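You operate a simulated robot arm through the tools that you are given. There is no shell and no other tool. Be economical: measure what you need, move in short steps, check, and stop when the job is done.

You are at the controls of a simulated two-armed robot. One attempt, no reset.

JOB
Pick up the release bottle with one hand, pass it to the other hand and put it on the lower shelf of the wooden bench. Set down upright: release bottle.

Only the result counts: the job must be done as asked and must still hold three seconds after the hand-in. Knocking over, shifting, dropping, spilling or breaking anything else fails it.

ROBOT AND FRAMES
Two 7-joint arms with two-finger grippers on one trunk, on a base that drives. Base frame: it is fixed to the floor where the robot stands at the start and does not move with it; the origin is under the middle of the robot, x ahead of it, y to its left, z up. Lengths are in mm, angles in rad, forces in N, time in s.
The left shoulder is at the start at [78, 151, 963], the right one opposite. With the tool pointing down near the work surface each hand reaches from about 100 to 760 mm from the robot's upright axis, wherever it stands, measured 20 degrees to its own side. Places, roughly: lower shelf of the wooden bench [500, -400, 300]. Payload 2.54 kg a hand.
The TCP of each hand is the grasp point between the finger pads, 30 mm short of the fingertips. In the tool frame z runs along the fingers and y along their closing line. The gripper opens to 116 mm. The gripper's body begins 95 mm behind the TCP.
Orientation is that of the tool frame in the base frame, as [roll, pitch, yaw] about the fixed x, y, z axes, in that order (R = Rz(yaw) Ry(pitch) Rx(roll)). With the fingers straight down and closing along the base's y, the tool's x points along the base's -x, its y along +y and its z along -z.

CONTROLS
- The arms move only by the tool play_rows. It takes "left_series", "right_series" or both (then of equal length, played together; a hand with none holds still); each is a list of rows, each an object of numbers (a shift or turn left out is 0, a gripper value left out holds the last): "tx", "ty", "tz": the shift along the tool's x, y, z in mm; "rx", "ry", "rz": the turn, a rotation vector about the tool's x, y, z in rad; "gripper": the finger opening in mm, from 0 to 116. In form: [{"tx": .., "ty": .., "tz": .., "rx": .., "ry": .., "rz": .., "gripper": ..}, ...]. A call has 1 to 10 rows; each row is the pose to reach, as a shift and turn from the pose commanded when the call began, along the tool's axes at that moment. Rows are played at 5 a second. More than 50 mm and 0.15 rad between two rows, or a gripper value outside its range, and nothing of the call is played. A pose out of reach is approached as far as the arm can. The call stops where the force on the tool passes 40 N (or 10 N more than at its start, if that is more) or the arm is blocked; 0.2 s more then pass. Each finger travels about 72 mm/s and halts on what it meets, pressing with about 42 N; the grip force reading is that of the motor and also rises with nothing between the fingers. The clock runs only during rows and for 0.2 s after the last one: add rows that repeat a pose to give the fingers time. The reply holds the time, the measured pose of the TCP, the force on the tool along the base axes, the opening and the grip force, in the units named above and with some noise, with the torque about the TCP (base axes, N m) and any sound that the robot's microphone picked up.
- Cameras (640 x 400 px; columns grow to the right, rows downward): "scene" is now at [170.5, 1.1, 1109.3]; the picture's right is [-0.14, -0.99, 0.00], its down [-0.19, 0.03, -0.98] and it looks along [0.97, -0.13, -0.19] (base axes); focal length 214 px, centre (320, 200). "left" rides on the left gripper at [69, 15, -122] in its tool frame; the picture's right is [-0.21, 0.98, 0.00], its down [-0.83, -0.18, -0.53] and it looks along [-0.52, -0.11, 0.85] (tool axes); focal length 251 px, centre (320, 200). "right" rides on the right gripper at [69, -15, -122] in its tool frame; the picture's right is [0.21, 0.98, 0.00], its down [-0.83, 0.18, -0.53] and it looks along [-0.52, 0.11, 0.85] (tool axes); focal length 251 px, centre (320, 200). There is no depth. A picture from a camera that has moved, and an enlarged one, comes with that camera's place and axes in the base frame and with its lens. The place of the scene camera against the robot may be out by one fixed shift of up to 25 mm in any direction.
- capture(camera): a new picture of that camera. It takes no simulated time.
- raise_lower(by): slides the trunk up (or, below 0, down) by that many mm; the arms and the scene camera ride with it, the base frame stays. It gives what a move gives, with no picture.
- steer(legs): drives the robot by 1 to 6 legs, each [ahead, left, turn to the left] in mm, mm and rad, along the robot's own axes; the way and the turn of a leg run together, so that a leg with both is an arc; at most 1500 mm and 3.142 rad a leg. The arms and the cameras ride along, it lands a little off, and it stops where it bumps. It gives what a move gives.
- pan_tilt(pan, tilt): turns the head with the scene camera to pan (to the left, within 1.396 rad either way) and tilt (down, from -0.506 to 1.204), counted from straight ahead of the robot. It gives what a move gives.
- enlarge(camera, box): a new picture of the part [left, top, right, bottom] of that camera's present view, enlarged. It takes no simulated time.
- finish_job(): hands the job in; it is judged then, once.

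Go step by step. Nothing tells you exact positions but the pictures and the camera data: compare them with the known pose of the tool, close in by small moves and look again before you grip or let go. The budget is 120 turns and 88 pictures, counting those below and the enlarged ones. Unless the task says otherwise, let go and move clear before handing in, and close with one line.

The tools are called after "Call:" as name(argument=value, ...) on one line, values as JSON. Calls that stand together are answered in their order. play_rows: Moves the arms, as the interface text tells. Its arguments: {"type":"object","properties":{"left_series":{"type":"array","items":{"type":"object","properties":{"tx":{"type":"number"},"ty":{"type":"number"},"tz":{"type":"number"},"rx":{"type":"number"},"ry":{"type":"number"},"rz":{"type":"number"},"gripper":{"type":"number"}}}},"right_series":{"type":"array","items":{"type":"object","properties":{"tx":{"type":"number"},"ty":{"type":"number"},"tz":{"type":"number"},"rx":{"type":"number"},"ry":{"type":"number"},"rz":{"type":"number"},"gripper":{"type":"number"}}}}},"required":[]} The other tools are called the same way: raise_lower (by) slides the trunk up or down; steer (legs) drives the base; pan_tilt (pan, tilt) turns the head that bears the scene camera; capture (camera) takes a picture; enlarge (camera, box) takes an enlarged picture of a part of a camera's view; finish_job () hands the job in.

At the start:

```text
t: 0.0
left_tool_pos: [405.8, 37.2, 1146.2]
left_tool_rot: [-3.14, 0.001, -3.139]
left_contact_force: [-0.4, 0.6, -0.2]
left_torque: [0.02, 0.0, 0.0]
left_gripper_width: 116.0
left_gripper_force: 0.1
right_tool_pos: [517.9, -392.2, 1098.6]
right_tool_rot: [3.14, -0.001, -3.14]
right_contact_force: [0.4, 1.4, 0.7]
right_torque: [0.03, 0.02, 0.01]
right_gripper_width: 116.0
right_gripper_force: 0.0
trunk travel left (down, up): [-200.0, 89.0]
robot x, y, heading: [0.8, 1.9, 0.0]
head pan, tilt: [-0.136, 0.195]
```

scene: 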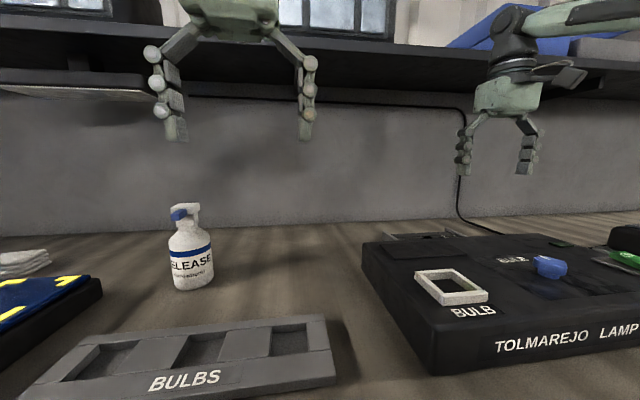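
right: 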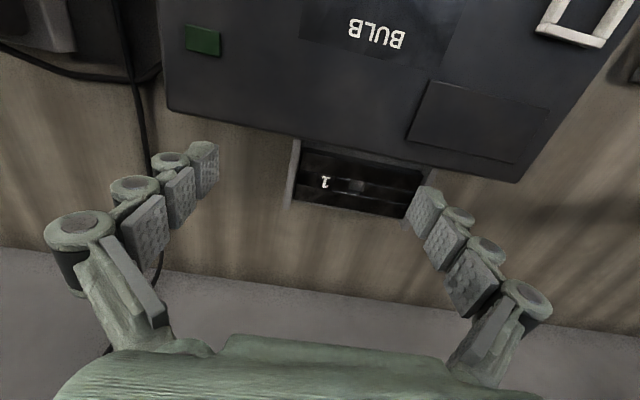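
left: 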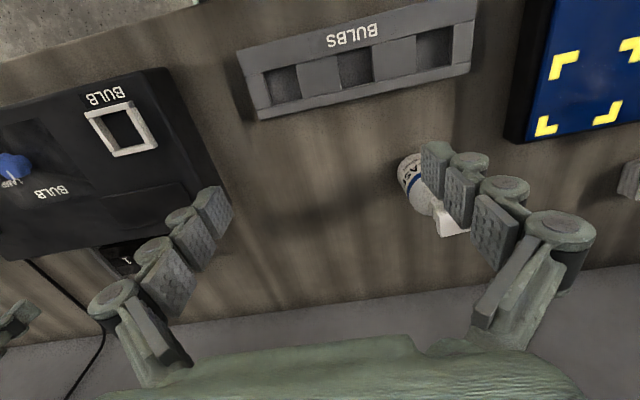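

The bottle stands on the bench ahead-left, at about [566, 175], with the bench top near z 875. The shelf should be underneath, so I'll tilt the head down towards the right to look for it.

Call:
pan_tilt(pan=-0.5, tilt=1.1)

Call:
capture(camera="scene")

```text
t: 1.2
left_tool_pos: [406.0, 36.1, 1147.0]
left_tool_rot: [-3.141, 0.0, -3.14]
left_contact_force: [0.5, 1.0, -0.6]
left_torque: [-0.01, -0.02, 0.02]
left_gripper_width: 116.0
left_gripper_force: 0.1
right_tool_pos: [517.4, -392.2, 1098.8]
right_tool_rot: [-3.141, 0.001, -3.141]
right_contact_force: [0.5, -0.9, -0.5]
right_torque: [0.01, -0.02, -0.02]
right_gripper_width: 116.3
right_gripper_force: 0.0
trunk travel left (down, up): [-200.0, 89.0]
robot x, y, heading: [0.1, -1.0, 0.002]
head pan, tilt: [-0.499, 1.1]
```

```text
84 pictures are left
camera scene: at [133.7, -16.4, 1033.5], right [-0.48, -0.88, 0.0], down [-0.78, 0.43, -0.45], along [0.4, -0.22, -0.89], focal length 214 px, centre (320, 200)
```

scene: 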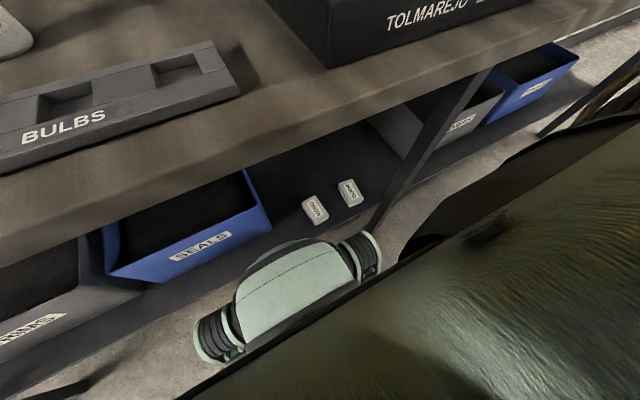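

The lower shelf is in view under the bench, with bins, two small boxes and a post between sections. Next I'll look closely at the bottle.

Call:
pan_tilt(pan=0.3, tilt=0.45)

Call:
capture(camera="scene")

Call:
enlarge(camera="scene", box=[240, 80, 400, 280])

Call:
enlarge(camera="left", box=[360, 120, 520, 260])

```text
t: 2.3
left_tool_pos: [406.1, 35.7, 1146.6]
left_tool_rot: [-3.14, 0.002, -3.14]
left_contact_force: [-0.1, 0.2, -0.1]
left_torque: [0.0, 0.01, 0.0]
left_gripper_width: 116.1
left_gripper_force: 0.0
right_tool_pos: [516.6, -392.0, 1097.9]
right_tool_rot: [3.141, 0.0, 3.141]
right_contact_force: [0.2, 0.1, 0.1]
right_torque: [-0.01, 0.01, -0.02]
right_gripper_width: 115.7
right_gripper_force: 0.2
trunk travel left (down, up): [-200.0, 89.0]
robot x, y, heading: [2.1, 2.3, -0.0]
head pan, tilt: [0.3, 0.45]
```

```text
83 pictures are left
camera scene: at [166.0, 40.9, 1085.6], right [0.29, -0.96, 0.0], down [-0.42, -0.13, -0.9], along [0.86, 0.27, -0.44], focal length 214 px, centre (320, 200)
```

scene: 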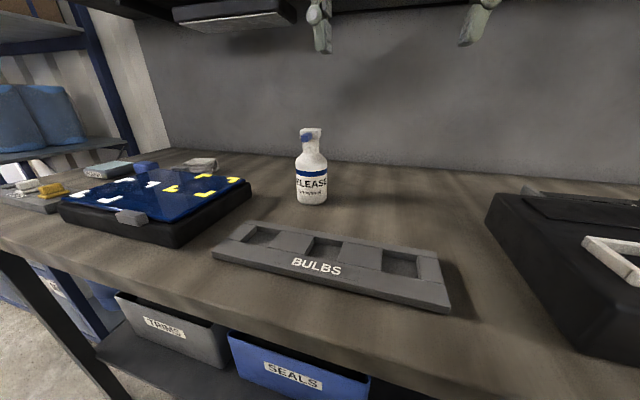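

```text
2.00 times, centred on (320, 180) of scene
camera zoom: at [166.0, 40.9, 1085.6], right [0.29, -0.96, 0.0], down [-0.42, -0.13, -0.9], along [0.86, 0.27, -0.44], focal length 429 px, centre (320, 240)
```

zoom: 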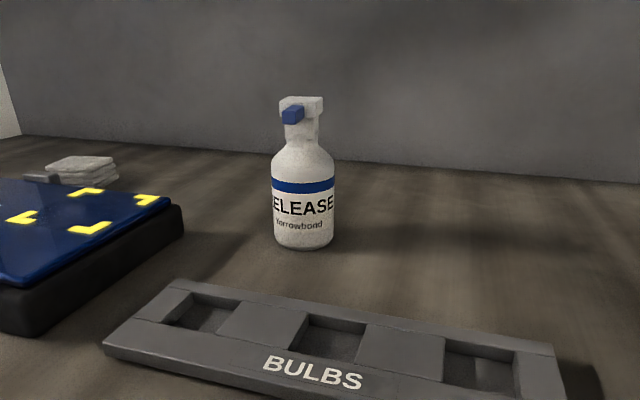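

```text
2.86 times, centred on (440, 190) of left
camera zoom: at [337.0, 52.0, 1267.1], right [0.21, 0.98, 0.0], down [0.83, -0.18, 0.53], along [0.52, -0.12, -0.85], focal length 718 px, centre (-23, 229)
```

zoom: 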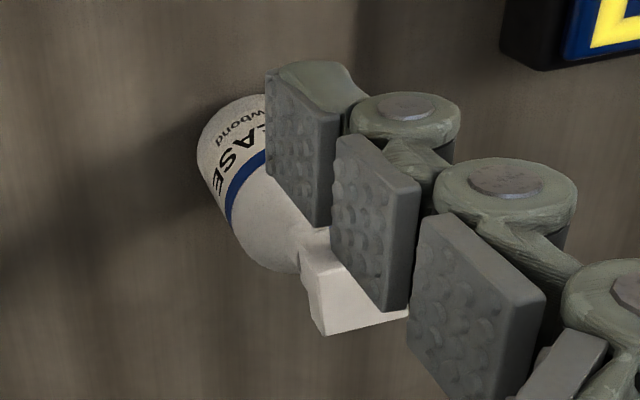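

The bottle is roughly 150 mm tall with a 70 mm wide body up to about 70 mm, and stands near [555, 175]. I'll bring the left hand closer, still above it, and look again.

Call:
play_rows(left_series=[{"tx": -20, "ty": 33, "tz": 10, "gripper": 116}, {"tx": -40, "ty": 66, "tz": 20}, {"tx": -55, "ty": 100, "tz": 30}, {"tx": -70, "ty": 134, "tz": 40}, {"tx": -70, "ty": 134, "tz": 40}])

Call:
capture(camera="left")

Call:
capture(camera="scene")

```text
t: 3.5
left_tool_pos: [476.1, 169.4, 1105.5]
left_tool_rot: [-3.14, 0.0, -3.139]
left_contact_force: [0.3, -0.7, 0.1]
left_torque: [0.0, 0.03, 0.02]
left_gripper_width: 116.0
left_gripper_force: 0.1
right_tool_pos: [518.1, -392.8, 1098.3]
right_tool_rot: [3.14, 0.001, -3.141]
right_contact_force: [-0.6, -0.8, -0.2]
right_torque: [-0.02, -0.04, -0.03]
right_gripper_width: 115.9
right_gripper_force: 0.0
trunk travel left (down, up): [-200.0, 89.0]
robot x, y, heading: [-1.1, 0.8, 0.001]
head pan, tilt: [0.3, 0.45]
```

```text
80 pictures are left
camera left: at [406.9, 186.1, 1226.3], right [0.21, 0.98, 0.0], down [0.83, -0.18, 0.53], along [0.52, -0.11, -0.85], focal length 251 px, centre (320, 200)
```

left: 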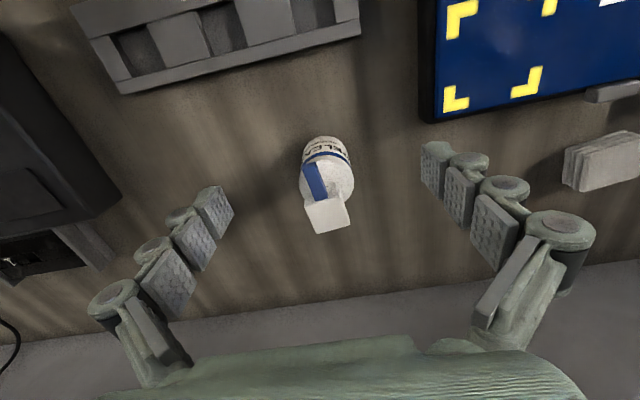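

```text
79 pictures are left
camera scene: at [166.0, 40.8, 1085.6], right [0.3, -0.96, 0.0], down [-0.42, -0.13, -0.9], along [0.86, 0.27, -0.44], focal length 214 px, centre (320, 200)
```

scene: 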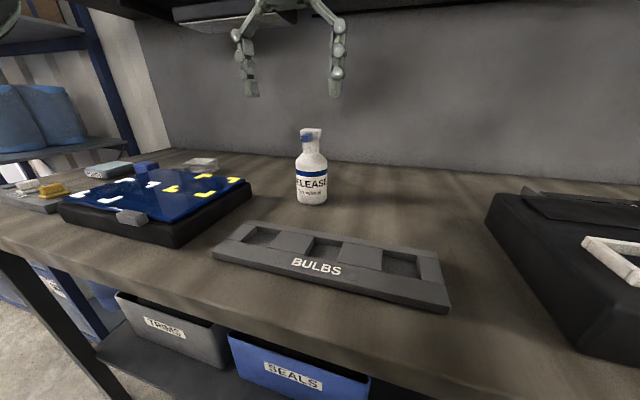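

The left camera puts the bottle axis near [546, 165], with a boxy spray head about 44 mm wide on top. I'll grip the head from above with the left hand so the whole body stays free for the right hand, so next I move over it.

Call:
play_rows(left_series=[{"tx": -35, "ty": -2}, {"tx": -70, "ty": -5}, {"tx": -70, "ty": -5}])

Call:
capture(camera="left")

Call:
enlarge(camera="scene", box=[220, 20, 420, 220])

```text
t: 4.3
left_tool_pos: [546.1, 165.0, 1107.0]
left_tool_rot: [-3.139, 0.001, -3.14]
left_contact_force: [0.1, 0.0, 0.2]
left_torque: [-0.01, 0.01, 0.02]
left_gripper_width: 116.1
left_gripper_force: 0.0
right_tool_pos: [517.6, -393.3, 1097.5]
right_tool_rot: [-3.141, 0.001, 3.142]
right_contact_force: [-0.2, 0.1, -0.5]
right_torque: [0.01, 0.0, 0.0]
right_gripper_width: 116.3
right_gripper_force: 0.1
trunk travel left (down, up): [-200.0, 89.0]
robot x, y, heading: [1.3, -0.2, 0.002]
head pan, tilt: [0.3, 0.45]
```

```text
78 pictures are left
camera left: at [476.3, 180.9, 1227.2], right [0.21, 0.98, 0.0], down [0.83, -0.18, 0.53], along [0.52, -0.12, -0.85], focal length 251 px, centre (320, 200)
```

left: 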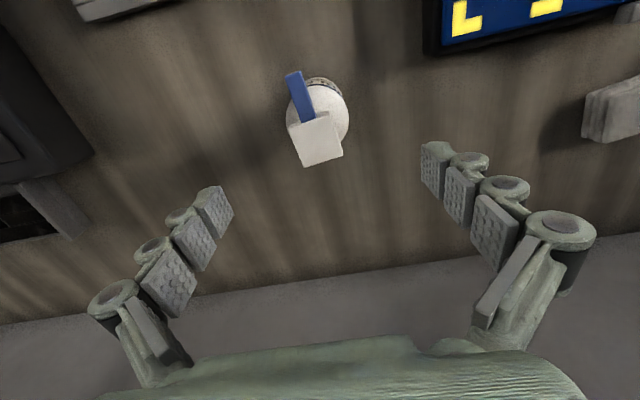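

```text
2.00 times, centred on (320, 120) of scene
camera zoom: at [165.9, 41.1, 1085.7], right [0.3, -0.96, 0.0], down [-0.42, -0.13, -0.9], along [0.86, 0.27, -0.44], focal length 429 px, centre (320, 360)
```

zoom: 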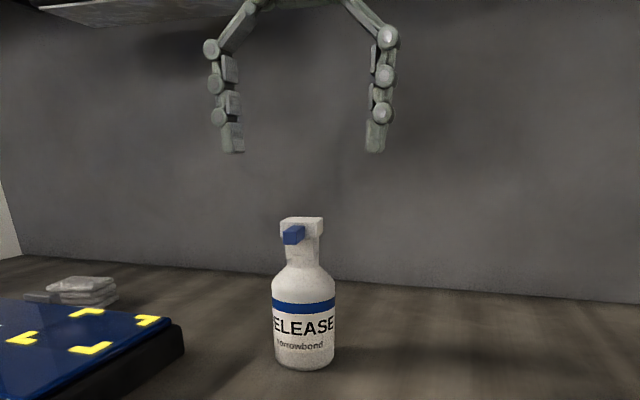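

The head top is near [543, 165, 1028] and the fingers line up with it sideways. I'll descend part of the way and check.

Call:
play_rows(left_series=[{"tx": 3, "tz": 35}, {"tx": 3, "tz": 65}, {"tx": 3, "tz": 65}])

Call:
capture(camera="left")

Call:
enlarge(camera="scene", box=[220, 70, 420, 220])

```text
t: 5.1
left_tool_pos: [542.0, 165.7, 1041.3]
left_tool_rot: [-3.141, 0.002, -3.14]
left_contact_force: [0.6, 0.0, 0.4]
left_torque: [0.0, 0.01, -0.01]
left_gripper_width: 115.8
left_gripper_force: 0.0
right_tool_pos: [516.4, -391.4, 1098.3]
right_tool_rot: [3.141, 0.0, -3.141]
right_contact_force: [0.1, -0.3, 0.9]
right_torque: [-0.01, 0.0, 0.01]
right_gripper_width: 115.6
right_gripper_force: 0.1
trunk travel left (down, up): [-200.0, 89.0]
robot x, y, heading: [3.6, -1.4, -0.001]
head pan, tilt: [0.3, 0.45]
```

```text
76 pictures are left
camera left: at [473.4, 181.1, 1162.2], right [0.21, 0.98, 0.0], down [0.83, -0.18, 0.53], along [0.52, -0.11, -0.84], focal length 251 px, centre (320, 200)
```

left: 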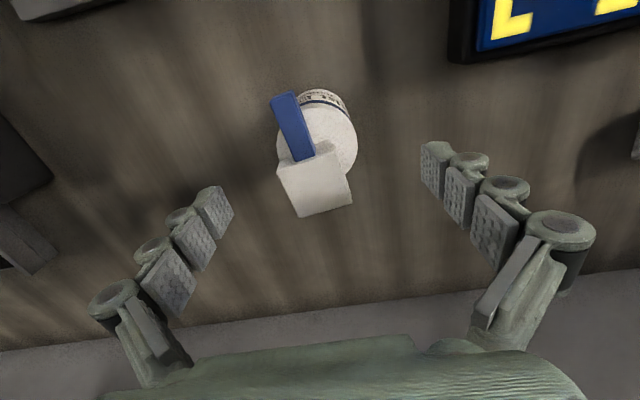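

```text
2.67 times, centred on (320, 145) of scene
camera zoom: at [165.9, 40.9, 1085.7], right [0.3, -0.96, 0.0], down [-0.42, -0.13, -0.9], along [0.86, 0.27, -0.44], focal length 572 px, centre (320, 347)
```

zoom: 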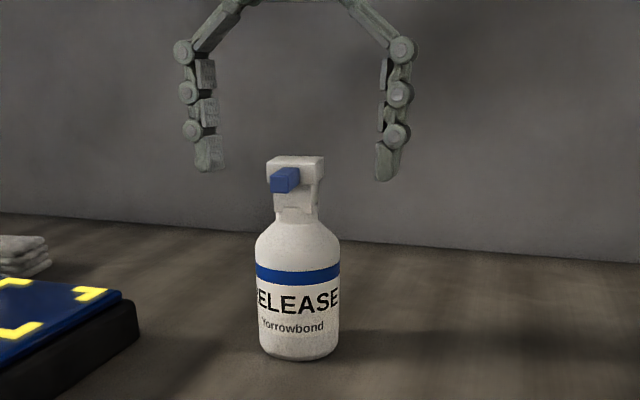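

The fingers now straddle the head sideways, with the tips just below its top. I'll descend another 26 mm and close gently.

Call:
play_rows(left_series=[{"tz": 13}, {"tz": 26}, {"tz": 26, "gripper": 60}, {"tz": 26, "gripper": 60}, {"tz": 26, "gripper": 60}])

Call:
enlarge(camera="left", box=[180, 80, 480, 280])

Call:
enlarge(camera="scene", box=[260, 90, 380, 210])

```text
t: 6.3
left_tool_pos: [542.6, 164.9, 1015.8]
left_tool_rot: [-3.14, 0.0, 3.142]
left_contact_force: [0.3, 0.4, 0.7]
left_torque: [0.02, 0.01, -0.02]
left_gripper_width: 60.1
left_gripper_force: 0.1
right_tool_pos: [518.0, -392.8, 1097.9]
right_tool_rot: [-3.141, 0.001, -3.141]
right_contact_force: [0.6, -0.3, -0.2]
right_torque: [-0.01, -0.03, 0.01]
right_gripper_width: 116.0
right_gripper_force: 0.1
trunk travel left (down, up): [-200.0, 89.0]
robot x, y, heading: [3.7, -2.9, -0.003]
head pan, tilt: [0.3, 0.45]
```

```text
2.00 times, centred on (330, 180) of left
camera zoom: at [473.2, 181.6, 1136.7], right [0.21, 0.98, 0.0], down [0.83, -0.18, 0.53], along [0.52, -0.12, -0.85], focal length 503 px, centre (300, 240)
```

zoom: 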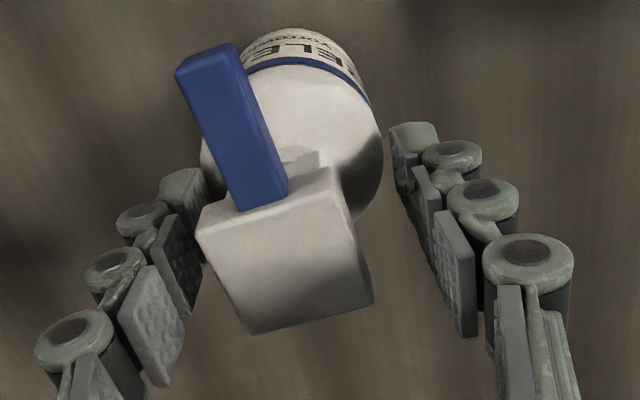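

```text
3.33 times, centred on (320, 150) of scene
camera zoom: at [166.0, 41.0, 1085.6], right [0.3, -0.96, 0.0], down [-0.42, -0.13, -0.9], along [0.86, 0.27, -0.44], focal length 715 px, centre (320, 367)
```

zoom: 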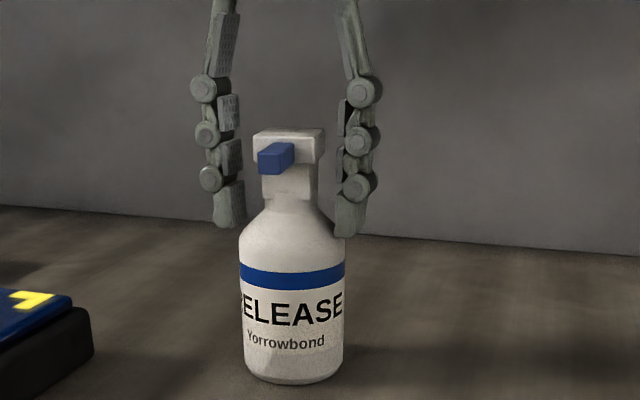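

The tips reach down to the bottle's shoulder, so closing here would hit it. I'll raise 18 mm and then close on the head.

Call:
play_rows(left_series=[{"tz": -18}, {"tz": -18}, {"tz": -18, "gripper": 50}, {"tz": -18, "gripper": 40}, {"tz": -18, "gripper": 30}, {"tz": -18, "gripper": 20}, {"tz": -18, "gripper": 20}, {"tz": -18, "gripper": 20}])

Call:
enlarge(camera="left", box=[180, 80, 480, 280])

Call:
enlarge(camera="scene", box=[260, 90, 380, 210])

```text
t: 8.1
left_tool_pos: [542.6, 165.1, 1033.8]
left_tool_rot: [-3.14, 0.0, -3.14]
left_contact_force: [-1.3, -1.1, 1.2]
left_torque: [-0.12, -0.04, -0.02]
left_gripper_width: 31.1
left_gripper_force: 41.9
right_tool_pos: [517.7, -391.2, 1098.9]
right_tool_rot: [-3.142, -0.001, 3.141]
right_contact_force: [0.0, 0.1, 0.2]
right_torque: [-0.04, -0.01, -0.01]
right_gripper_width: 115.9
right_gripper_force: 0.0
trunk travel left (down, up): [-200.0, 89.0]
robot x, y, heading: [0.9, 1.9, -0.003]
head pan, tilt: [0.3, 0.45]
```

```text
2.00 times, centred on (330, 180) of left
camera zoom: at [473.2, 181.3, 1154.6], right [0.21, 0.98, 0.0], down [0.83, -0.18, 0.53], along [0.52, -0.12, -0.84], focal length 503 px, centre (300, 240)
```

zoom: 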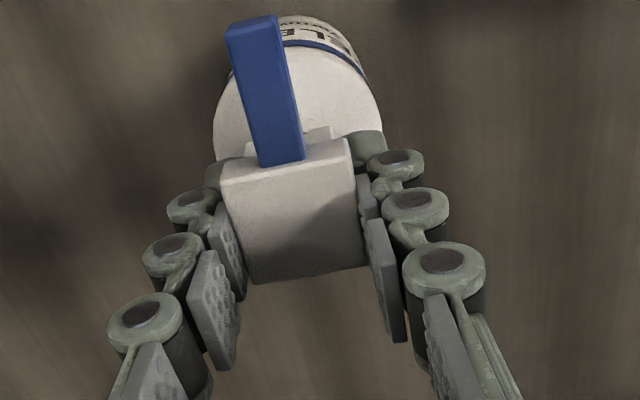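

```text
3.33 times, centred on (320, 150) of scene
camera zoom: at [165.9, 40.8, 1085.7], right [0.3, -0.96, 0.0], down [-0.42, -0.13, -0.9], along [0.86, 0.27, -0.44], focal length 715 px, centre (320, 367)
```

zoom: 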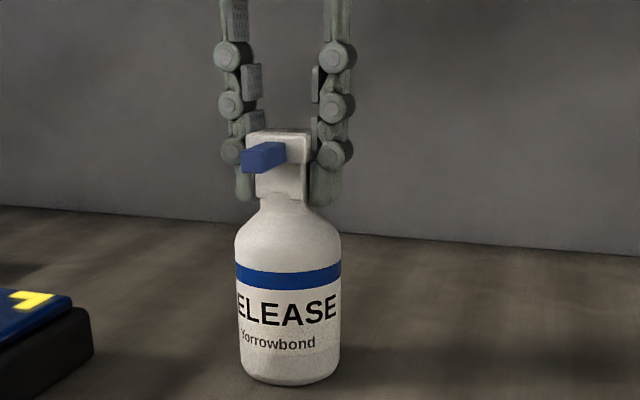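

The grip is firm on the head at 31 mm and the bottle is upright. I'll lift slowly.

Call:
play_rows(left_series=[{"tz": -10, "gripper": 15}, {"tz": -25}, {"tz": -40}, {"tz": -60}, {"tz": -60}])

Call:
capture(camera="scene")

```text
t: 9.3
left_tool_pos: [542.3, 164.9, 1093.5]
left_tool_rot: [-3.14, 0.0, -3.14]
left_contact_force: [-0.2, -0.4, -2.0]
left_torque: [-0.01, -0.05, 0.01]
left_gripper_width: 31.0
left_gripper_force: 42.0
right_tool_pos: [518.4, -392.7, 1098.1]
right_tool_rot: [3.141, 0.0, -3.14]
right_contact_force: [0.0, 0.8, 0.4]
right_torque: [-0.01, 0.0, 0.0]
right_gripper_width: 116.1
right_gripper_force: 0.1
trunk travel left (down, up): [-200.0, 89.0]
robot x, y, heading: [3.1, -0.9, -0.003]
head pan, tilt: [0.3, 0.45]
```

```text
70 pictures are left
camera scene: at [166.3, 41.1, 1085.6], right [0.3, -0.96, 0.0], down [-0.42, -0.13, -0.9], along [0.86, 0.27, -0.44], focal length 214 px, centre (320, 200)
```

scene: 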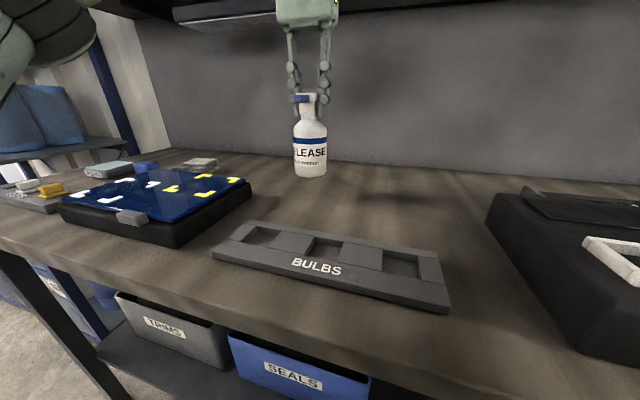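

The bottle hangs free and upright. Before backing off I'll look to both sides for obstacles.

Call:
pan_tilt(pan=1.39, tilt=0.7)

Call:
capture(camera="scene")

Call:
pan_tilt(pan=-1.39, tilt=0.7)

Call:
capture(camera="scene")

```text
t: 10.7
left_tool_pos: [542.2, 166.9, 1092.7]
left_tool_rot: [-3.141, -0.001, -3.139]
left_contact_force: [0.4, 0.8, -4.2]
left_torque: [-0.03, 0.0, 0.0]
left_gripper_width: 31.0
left_gripper_force: 41.8
right_tool_pos: [517.5, -391.9, 1098.6]
right_tool_rot: [3.14, 0.001, 3.141]
right_contact_force: [0.2, 0.3, 0.1]
right_torque: [-0.04, -0.01, -0.03]
right_gripper_width: 116.2
right_gripper_force: 0.0
trunk travel left (down, up): [-200.0, 89.0]
robot x, y, heading: [-1.7, -0.3, -0.001]
head pan, tilt: [1.389, 0.7]
```

```text
69 pictures are left
camera scene: at [93.8, 97.4, 1063.4], right [0.98, -0.18, 0.0], down [-0.12, -0.63, -0.77], along [0.14, 0.75, -0.64], focal length 214 px, centre (320, 200)
```

scene: 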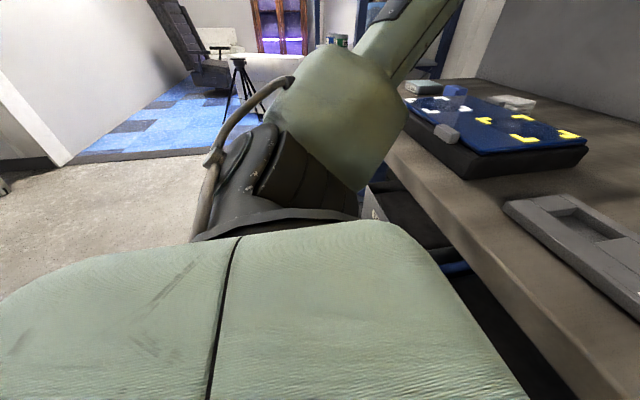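

```text
t: 13.1
left_tool_pos: [542.6, 165.7, 1092.0]
left_tool_rot: [-3.14, -0.001, -3.14]
left_contact_force: [0.1, 0.7, -2.7]
left_torque: [0.01, -0.05, 0.06]
left_gripper_width: 31.3
left_gripper_force: 41.9
right_tool_pos: [516.9, -393.3, 1098.7]
right_tool_rot: [3.141, 0.0, 3.141]
right_contact_force: [0.0, 0.4, -0.4]
right_torque: [-0.02, 0.01, 0.0]
right_gripper_width: 116.0
right_gripper_force: 0.2
trunk travel left (down, up): [-200.0, 89.0]
robot x, y, heading: [-1.6, -0.9, 0.002]
head pan, tilt: [-1.389, 0.7]
```

```text
68 pictures are left
camera scene: at [93.8, -69.7, 1063.4], right [-0.98, -0.18, 0.0], down [-0.12, 0.63, -0.76], along [0.14, -0.75, -0.64], focal length 214 px, centre (320, 200)
```

scene: 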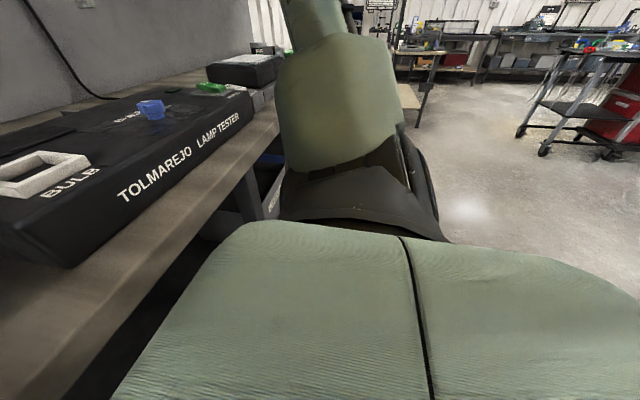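

The floor behind looks open. I'll back off 350 mm, which takes both hands off the bench, and then look at the front.

Call:
steer(legs=[[-150, 0, 0], [-200, 0, 0]])

Call:
pan_tilt(pan=-0.45, tilt=0.75)

Call:
capture(camera="scene")

```text
t: 15.7
left_tool_pos: [191.8, 165.3, 1093.5]
left_tool_rot: [-3.14, 0.0, -3.141]
left_contact_force: [0.0, -1.0, -2.4]
left_torque: [-0.03, -0.01, 0.02]
left_gripper_width: 31.1
left_gripper_force: 42.0
right_tool_pos: [166.5, -393.7, 1098.6]
right_tool_rot: [3.141, 0.001, 3.14]
right_contact_force: [-0.4, 0.5, 0.6]
right_torque: [0.01, 0.0, 0.01]
right_gripper_width: 116.0
right_gripper_force: 0.0
trunk travel left (down, up): [-200.0, 89.0]
robot x, y, heading: [-354.1, -1.3, -0.003]
head pan, tilt: [-1.389, 0.7]
```

```text
t: 16.9
left_tool_pos: [191.5, 164.8, 1092.6]
left_tool_rot: [-3.138, 0.001, -3.141]
left_contact_force: [-0.3, -0.1, -2.2]
left_torque: [0.01, -0.01, 0.02]
left_gripper_width: 31.2
left_gripper_force: 41.8
right_tool_pos: [165.9, -393.1, 1098.6]
right_tool_rot: [3.142, 0.0, 3.139]
right_contact_force: [0.9, -0.6, 0.0]
right_torque: [0.0, 0.0, 0.03]
right_gripper_width: 116.3
right_gripper_force: 0.0
trunk travel left (down, up): [-200.0, 89.0]
robot x, y, heading: [-351.8, -0.9, -0.001]
head pan, tilt: [-0.45, 0.75]
```

```text
67 pictures are left
camera scene: at [-197.9, -22.1, 1059.2], right [-0.44, -0.9, 0.0], down [-0.61, 0.3, -0.73], along [0.66, -0.32, -0.68], focal length 214 px, centre (320, 200)
```

scene: 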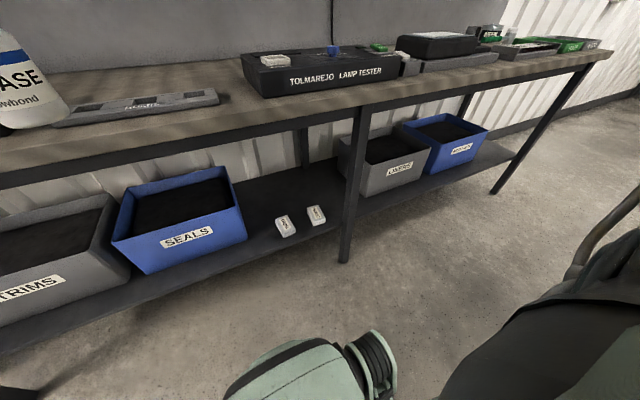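

The bench bay is clear. The lower shelf near z 300 has a free area behind two small flat boxes, between the SEALS bin and the post. For the handover I'll bring the bottle towards the middle with the left hand and pitch the right hand to point forward and 35° down.

Call:
play_rows(left_series=[{"ty": -20}, {"ty": -45}, {"ty": -70}, {"ty": -95}, {"ty": -120}, {"ty": -135}, {"ty": -145}, {"ty": -145}], right_series=[{"tx": 15, "ty": 27, "tz": 2, "ry": -0.137}, {"tx": 30, "ty": 55, "tz": 5, "ry": -0.274}, {"tx": 45, "ty": 82, "tz": 8, "ry": -0.411}, {"tx": 60, "ty": 110, "tz": 10, "ry": -0.548}, {"tx": 75, "ty": 137, "tz": 13, "ry": -0.685}, {"tx": 90, "ty": 165, "tz": 15, "ry": -0.822}, {"tx": 106, "ty": 193, "tz": 18, "ry": -0.96}, {"tx": 106, "ty": 193, "tz": 18, "ry": -0.96}])

Call:
pan_tilt(pan=0.0, tilt=0.25)

Call:
capture(camera="scene")

Call:
capture(camera="right")

```text
t: 18.7
left_tool_pos: [192.2, 18.6, 1092.7]
left_tool_rot: [-3.14, 0.001, -3.141]
left_contact_force: [0.8, -0.3, -2.6]
left_torque: [0.0, -0.03, -0.01]
left_gripper_width: 31.1
left_gripper_force: 41.9
right_tool_pos: [61.8, -198.8, 1078.7]
right_tool_rot: [3.137, 0.962, 3.14]
right_contact_force: [-0.1, 0.5, 0.8]
right_torque: [-0.01, -0.02, 0.0]
right_gripper_width: 115.9
right_gripper_force: 0.1
trunk travel left (down, up): [-200.0, 89.0]
robot x, y, heading: [-351.9, -0.4, -0.002]
head pan, tilt: [-0.45, 0.75]
```

```text
t: 19.6
left_tool_pos: [192.6, 20.3, 1093.9]
left_tool_rot: [-3.139, 0.001, -3.141]
left_contact_force: [0.1, 0.0, -2.0]
left_torque: [-0.02, 0.02, -0.02]
left_gripper_width: 31.1
left_gripper_force: 41.9
right_tool_pos: [60.1, -199.2, 1080.1]
right_tool_rot: [3.141, 0.959, 3.14]
right_contact_force: [-0.7, -0.4, 0.0]
right_torque: [0.02, -0.02, -0.02]
right_gripper_width: 115.9
right_gripper_force: 0.0
trunk travel left (down, up): [-200.0, 89.0]
robot x, y, heading: [-353.7, -0.6, -0.001]
head pan, tilt: [0.0, 0.25]
```

```text
66 pictures are left
camera scene: at [-179.0, 13.9, 1104.2], right [0.0, -1.0, 0.0], down [-0.25, 0.0, -0.97], along [0.97, 0.0, -0.25], focal length 214 px, centre (320, 200)
```

scene: 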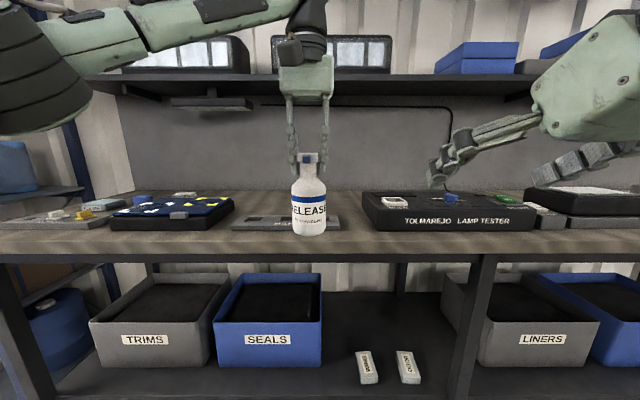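

```text
65 pictures are left
camera right: at [-78.9, -214.9, 1093.4], right [-0.12, 0.98, -0.18], down [0.04, 0.18, 0.98], along [0.99, 0.11, -0.06], focal length 251 px, centre (320, 200)
```

right: 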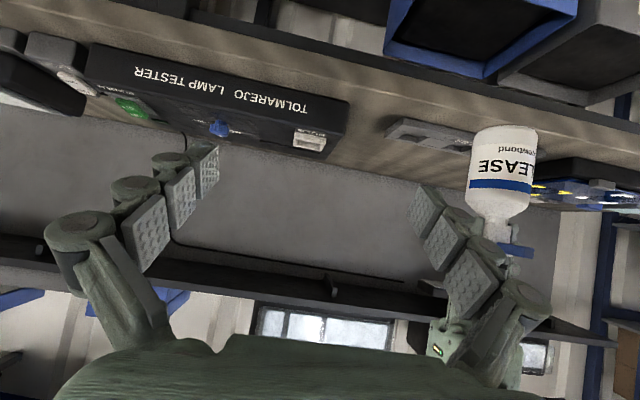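

The base of the hanging bottle is near z 950. To keep clear of the head, I'll do the handover a little further right and forward, with the bottle at about [230, -120], and bring the right hand behind it.

Call:
play_rows(left_series=[{"tx": -8, "ty": -28}, {"tx": -16, "ty": -56}, {"tx": -24, "ty": -84}, {"tx": -32, "ty": -112}, {"tx": -38, "ty": -140}, {"tx": -38, "ty": -140}], right_series=[{"tx": -4, "ty": 16, "tz": 8}, {"tx": -8, "ty": 32, "tz": 16}, {"tx": -13, "ty": 48, "tz": 25}, {"tx": -18, "ty": 64, "tz": 34}, {"tx": -22, "ty": 79, "tz": 42}, {"tx": -22, "ty": 79, "tz": 42}])

Call:
capture(camera="right")

Call:
capture(camera="scene")

```text
t: 21.0
left_tool_pos: [213.4, -111.1, 1087.4]
left_tool_rot: [-3.139, 0.0, 3.141]
left_contact_force: [0.8, 0.2, -2.5]
left_torque: [-0.01, 0.0, 0.02]
left_gripper_width: 31.0
left_gripper_force: 41.6
left hand out of reach, approached as far as the arm can: row 5, 6
right_tool_pos: [107.4, -119.4, 1073.5]
right_tool_rot: [3.141, 0.959, 3.14]
right_contact_force: [-0.3, -0.1, -0.6]
right_torque: [-0.02, 0.0, -0.04]
right_gripper_width: 116.1
right_gripper_force: 0.1
trunk travel left (down, up): [-200.0, 89.0]
robot x, y, heading: [-353.2, -3.1, -0.005]
head pan, tilt: [0.0, 0.25]
```

```text
64 pictures are left
camera right: at [-31.3, -135.7, 1087.1], right [-0.12, 0.98, -0.18], down [0.04, 0.18, 0.98], along [0.99, 0.11, -0.06], focal length 251 px, centre (320, 200)
```

right: 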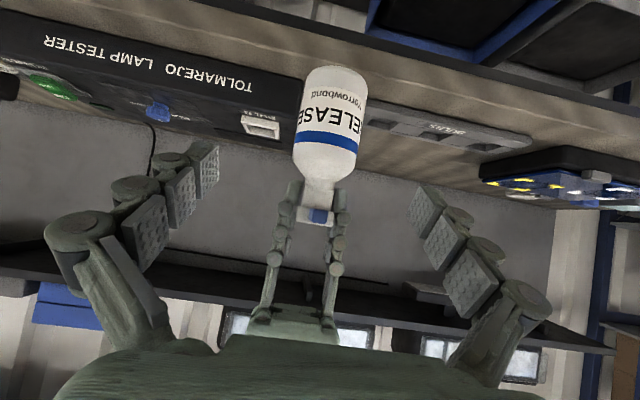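

```text
63 pictures are left
camera scene: at [-179.0, 14.0, 1104.2], right [0.0, -1.0, 0.0], down [-0.25, 0.0, -0.97], along [0.97, 0.0, -0.25], focal length 214 px, centre (320, 200)
```

scene: 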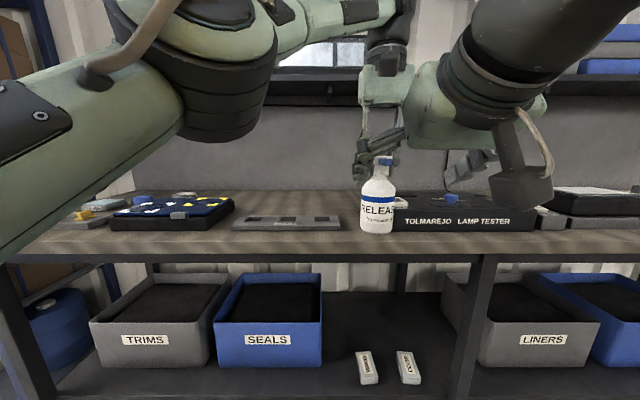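

The left arm hit its reach limit at about [213, -111]. I'll bring it back slightly to [205, -95] and line the right hand up behind the bottle.

Call:
play_rows(left_series=[{"tx": 10, "ty": 10}, {"tx": 25, "ty": 25}, {"tx": 25, "ty": 25}, {"tx": 25, "ty": 25}], right_series=[{"ty": 8}, {"ty": 16}, {"ty": 24, "tz": 20}, {"ty": 24, "tz": 40}])

Call:
capture(camera="right")

Call:
capture(camera="left")

```text
t: 22.0
left_tool_pos: [189.9, -85.6, 1087.6]
left_tool_rot: [-3.14, 0.001, 3.141]
left_contact_force: [-0.4, 0.5, -3.3]
left_torque: [0.02, -0.03, 0.01]
left_gripper_width: 31.2
left_gripper_force: 41.6
right_tool_pos: [141.3, -96.4, 1051.0]
right_tool_rot: [3.139, 0.961, 3.137]
right_contact_force: [-0.2, -0.1, -0.3]
right_torque: [0.02, -0.03, 0.03]
right_gripper_width: 115.9
right_gripper_force: 0.0
trunk travel left (down, up): [-200.0, 89.0]
robot x, y, heading: [-350.2, -0.3, -0.004]
head pan, tilt: [0.0, 0.25]
```

```text
62 pictures are left
camera right: at [1.7, -112.0, 1064.6], right [-0.12, 0.98, -0.17], down [0.04, 0.18, 0.98], along [0.99, 0.11, -0.06], focal length 251 px, centre (320, 200)
```

right: 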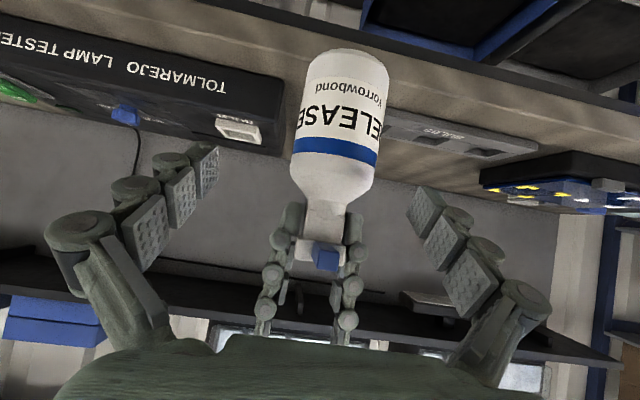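

```text
61 pictures are left
camera left: at [120.3, -70.0, 1208.4], right [0.21, 0.98, 0.0], down [0.83, -0.18, 0.53], along [0.52, -0.12, -0.85], focal length 251 px, centre (320, 200)
```

left: 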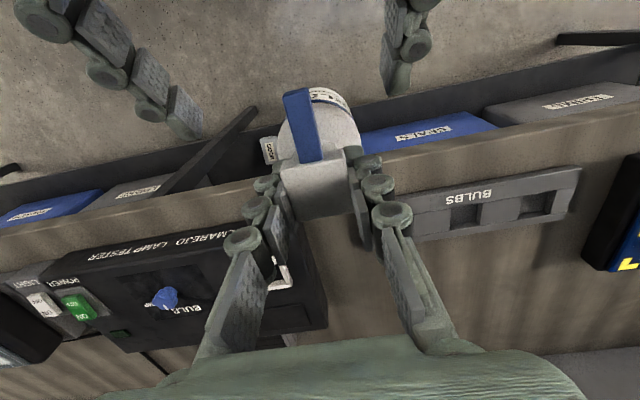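

Everything lines up: the bottle axis is near [190, -86], its base at z 958. I'll centre the right hand and advance in steps along its fingers.

Call:
play_rows(right_series=[{"tx": 8, "ty": 10.4}, {"tx": 15.5, "ty": 10.4, "tz": 15}, {"tx": 15.5, "ty": 10.4, "tz": 35}, {"tx": 15.5, "ty": 10.4, "tz": 45}, {"tx": 15.5, "ty": 10.4, "tz": 45}])

Call:
capture(camera="right")

Call:
capture(camera="left")

```text
t: 23.2
left_tool_pos: [188.8, -85.7, 1087.8]
left_tool_rot: [-3.141, -0.001, -3.141]
left_contact_force: [1.1, 0.1, -2.8]
left_torque: [-0.01, 0.01, -0.01]
left_gripper_width: 31.3
left_gripper_force: 42.2
right_tool_pos: [168.2, -86.4, 1012.4]
right_tool_rot: [3.141, 0.961, 3.14]
right_contact_force: [0.4, -0.1, -0.8]
right_torque: [0.01, -0.02, -0.01]
right_gripper_width: 115.7
right_gripper_force: 0.1
trunk travel left (down, up): [-200.0, 89.0]
robot x, y, heading: [-350.6, 1.9, -0.002]
head pan, tilt: [0.0, 0.25]
```

```text
60 pictures are left
camera right: at [29.4, -101.5, 1025.8], right [-0.12, 0.98, -0.18], down [0.04, 0.18, 0.98], along [0.99, 0.11, -0.06], focal length 251 px, centre (320, 200)
```

right: 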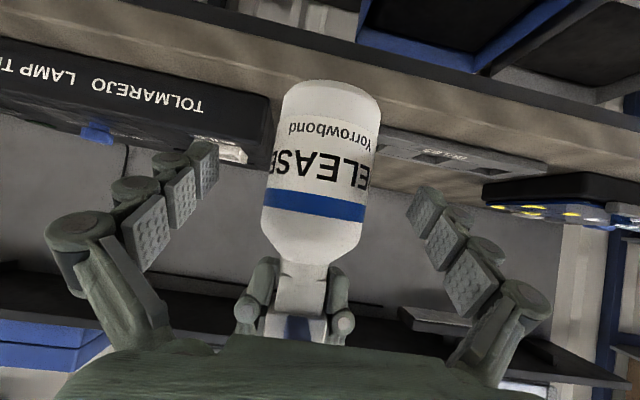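

```text
59 pictures are left
camera left: at [120.1, -70.1, 1208.6], right [0.21, 0.98, 0.0], down [0.83, -0.18, 0.53], along [0.52, -0.12, -0.85], focal length 251 px, centre (320, 200)
```

left: 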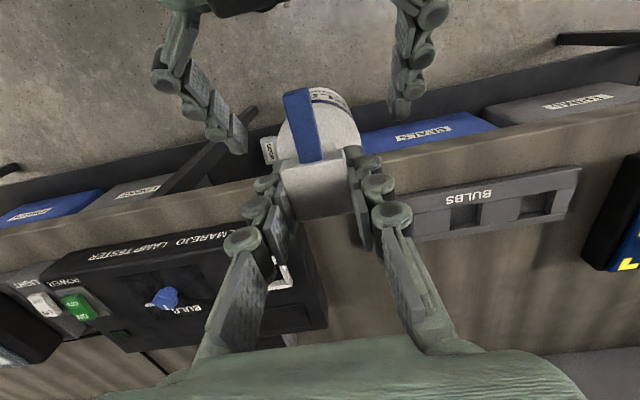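

The fingers are straddling the lower body. I'll advance the last 25 mm and check before closing.

Call:
play_rows(right_series=[{"tz": 12}, {"tz": 25}, {"tz": 25}])

Call:
capture(camera="right")

Call:
capture(camera="left")

```text
t: 24.0
left_tool_pos: [189.2, -87.0, 1087.6]
left_tool_rot: [-3.138, 0.001, 3.14]
left_contact_force: [0.6, -0.2, -2.3]
left_torque: [-0.02, 0.01, -0.03]
left_gripper_width: 30.9
left_gripper_force: 41.9
right_tool_pos: [189.2, -87.2, 998.2]
right_tool_rot: [-3.14, 0.96, 3.14]
right_contact_force: [-0.3, -0.5, -0.4]
right_torque: [-0.01, -0.01, -0.02]
right_gripper_width: 115.9
right_gripper_force: 0.1
trunk travel left (down, up): [-200.0, 89.0]
robot x, y, heading: [-349.3, -0.8, -0.002]
head pan, tilt: [0.0, 0.25]
```

```text
58 pictures are left
camera right: at [50.1, -102.3, 1012.0], right [-0.12, 0.98, -0.18], down [0.04, 0.18, 0.98], along [0.99, 0.11, -0.06], focal length 251 px, centre (320, 200)
```

right: 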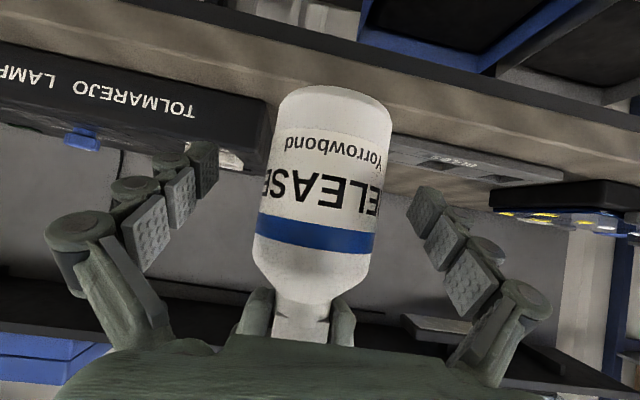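

```text
57 pictures are left
camera left: at [120.1, -70.1, 1208.6], right [0.21, 0.98, 0.0], down [0.83, -0.18, 0.53], along [0.52, -0.12, -0.85], focal length 251 px, centre (320, 200)
```

left: 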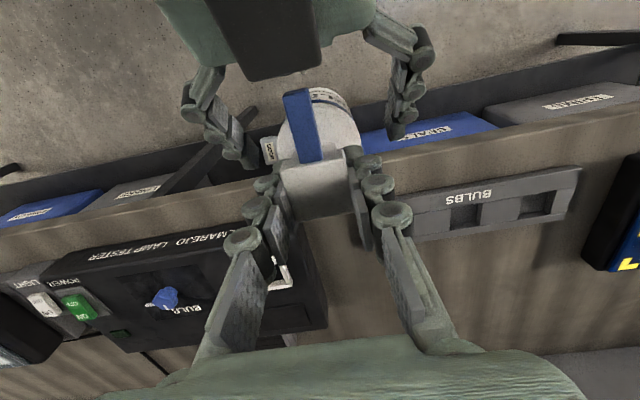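

The body sits centred between the right-hand fingers with no contact force. I'll close the right gripper while the left holds still.

Call:
play_rows(right_series=[{"gripper": 95}, {"gripper": 80}, {"gripper": 68}, {"gripper": 60}, {"gripper": 50}, {"gripper": 40}, {"gripper": 40}, {"gripper": 40}])

Call:
capture(camera="right")

```text
t: 25.8
left_tool_pos: [188.3, -85.3, 1088.7]
left_tool_rot: [-3.139, 0.0, -3.141]
left_contact_force: [2.8, -6.2, -3.6]
left_torque: [-0.26, -0.1, 0.04]
left_gripper_width: 31.3
left_gripper_force: 42.2
right_tool_pos: [188.5, -86.4, 997.9]
right_tool_rot: [-3.14, 0.96, -3.141]
right_contact_force: [-1.8, 5.6, 0.2]
right_torque: [-0.29, -0.14, -0.02]
right_gripper_width: 59.4
right_gripper_force: 41.8
trunk travel left (down, up): [-200.0, 89.0]
robot x, y, heading: [-353.9, 0.8, 0.0]
head pan, tilt: [0.0, 0.25]
```

```text
56 pictures are left
camera right: at [49.9, -102.1, 1012.0], right [-0.12, 0.98, -0.18], down [0.04, 0.18, 0.98], along [0.99, 0.11, -0.06], focal length 251 px, centre (320, 200)
```

right: 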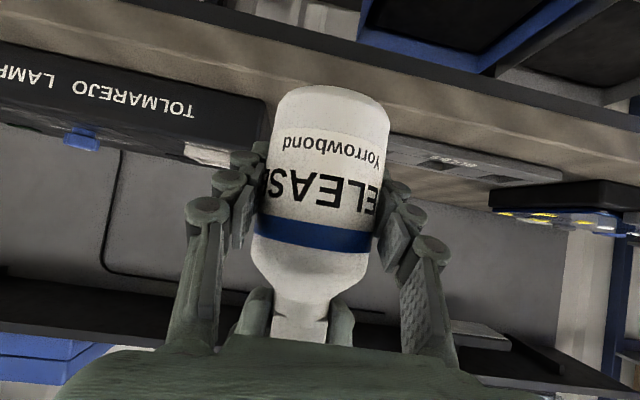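

The right hand holds the body at 59 mm. Now I'll open the left hand and raise it clear.

Call:
play_rows(left_series=[{"gripper": 40}, {"gripper": 60}, {"gripper": 80}, {"gripper": 80}, {"tz": -20, "gripper": 80}, {"tz": -45}, {"tz": -75}, {"tz": -75}])

Call:
capture(camera="left")

Call:
capture(camera="right")

```text
t: 27.6
left_tool_pos: [189.6, -85.5, 1133.0]
left_tool_rot: [-3.14, 0.001, 3.141]
left_contact_force: [0.3, 0.4, 0.6]
left_torque: [0.01, 0.0, 0.01]
left_gripper_width: 80.0
left_gripper_force: 0.1
left hand out of reach, approached as far as the arm can: row 7, 8
right_tool_pos: [189.1, -86.5, 998.0]
right_tool_rot: [-3.141, 0.962, 3.14]
right_contact_force: [-1.5, -0.4, 0.3]
right_torque: [0.03, -0.01, -0.05]
right_gripper_width: 59.4
right_gripper_force: 42.0
trunk travel left (down, up): [-200.0, 89.0]
robot x, y, heading: [-354.5, 1.3, -0.005]
head pan, tilt: [0.0, 0.25]
```

```text
55 pictures are left
camera left: at [119.8, -69.5, 1253.3], right [0.21, 0.98, 0.0], down [0.83, -0.18, 0.54], along [0.52, -0.12, -0.84], focal length 251 px, centre (320, 200)
```

left: 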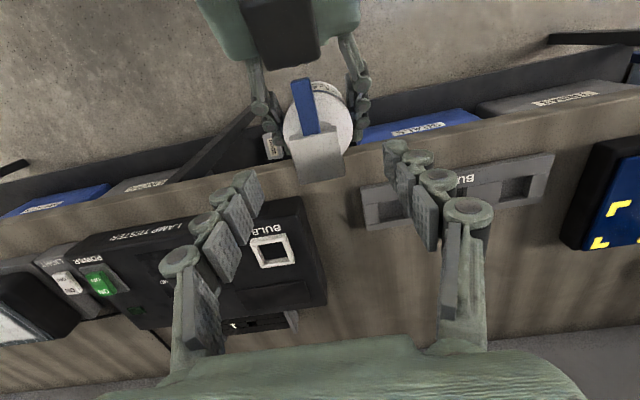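

```text
54 pictures are left
camera right: at [50.0, -102.2, 1012.0], right [-0.12, 0.98, -0.18], down [0.04, 0.18, 0.98], along [0.99, 0.11, -0.06], focal length 251 px, centre (320, 200)
```

right: 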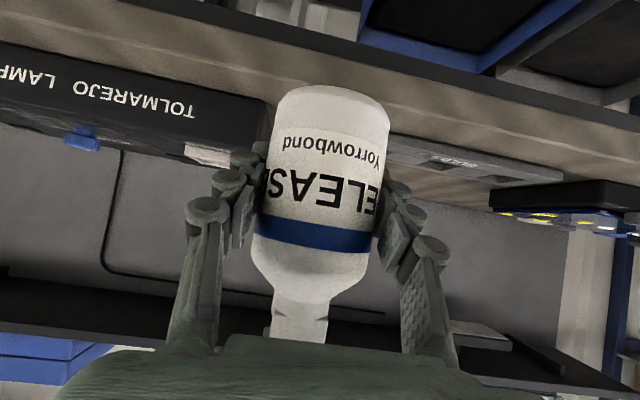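

Handover succeeded and the right hand alone holds the bottle upright. I'll lower the right hand away from the left fingers, then move the left arm out to its own side.

Call:
play_rows(right_series=[{"tx": 20, "tz": 1}, {"tx": 40, "tz": 3}, {"tx": 58, "tz": 4}, {"tx": 58, "tz": 4}])

Call:
play_rows(left_series=[{"ty": 40}, {"ty": 80}, {"ty": 120}, {"ty": 160}, {"ty": 200}, {"ty": 240}, {"ty": 280}, {"ty": 320}, {"ty": 350}])

Call:
pan_tilt(pan=-0.3, tilt=0.6)

Call:
capture(camera="scene")

```text
t: 28.6
left_tool_pos: [190.2, -85.3, 1132.6]
left_tool_rot: [-3.14, -0.001, 3.141]
left_contact_force: [-0.7, 0.1, -0.2]
left_torque: [0.01, 0.0, -0.04]
left_gripper_width: 80.1
left_gripper_force: 0.0
right_tool_pos: [159.3, -86.1, 949.0]
right_tool_rot: [-3.141, 0.96, 3.14]
right_contact_force: [-0.6, -0.1, 0.3]
right_torque: [-0.03, 0.01, -0.03]
right_gripper_width: 59.4
right_gripper_force: 42.2
trunk travel left (down, up): [-200.0, 89.0]
robot x, y, heading: [-346.5, -0.2, -0.001]
head pan, tilt: [0.0, 0.25]
```

```text
t: 30.6
left_tool_pos: [186.0, 265.0, 1130.9]
left_tool_rot: [-3.14, 0.001, 3.141]
left_contact_force: [-0.7, 0.9, 0.2]
left_torque: [-0.04, 0.0, 0.0]
left_gripper_width: 80.1
left_gripper_force: 0.1
right_tool_pos: [158.5, -85.2, 947.9]
right_tool_rot: [-3.141, 0.961, 3.139]
right_contact_force: [0.4, -0.1, 0.0]
right_torque: [0.0, -0.03, -0.03]
right_gripper_width: 59.5
right_gripper_force: 42.1
trunk travel left (down, up): [-200.0, 89.0]
robot x, y, heading: [-350.8, -1.9, -0.004]
head pan, tilt: [0.0, 0.25]
```

```text
t: 31.5
left_tool_pos: [188.7, 264.9, 1132.0]
left_tool_rot: [-3.14, 0.0, 3.141]
left_contact_force: [0.8, 0.0, 0.1]
left_torque: [0.03, -0.03, 0.04]
left_gripper_width: 79.8
left_gripper_force: 0.0
right_tool_pos: [160.1, -85.8, 948.0]
right_tool_rot: [-3.141, 0.959, 3.14]
right_contact_force: [0.0, 0.8, 1.2]
right_torque: [0.02, -0.02, 0.0]
right_gripper_width: 59.3
right_gripper_force: 42.4
trunk travel left (down, up): [-200.0, 89.0]
robot x, y, heading: [-353.2, -3.5, -0.001]
head pan, tilt: [-0.3, 0.6]
```

```text
53 pictures are left
camera scene: at [-188.0, -12.2, 1072.1], right [-0.3, -0.96, 0.0], down [-0.54, 0.17, -0.83], along [0.79, -0.24, -0.56], focal length 214 px, centre (320, 200)
```

scene: 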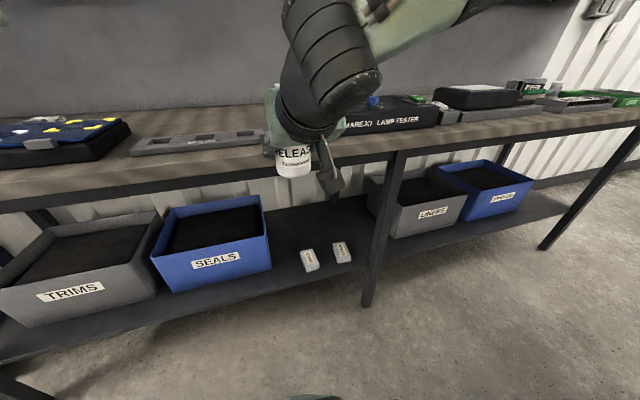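

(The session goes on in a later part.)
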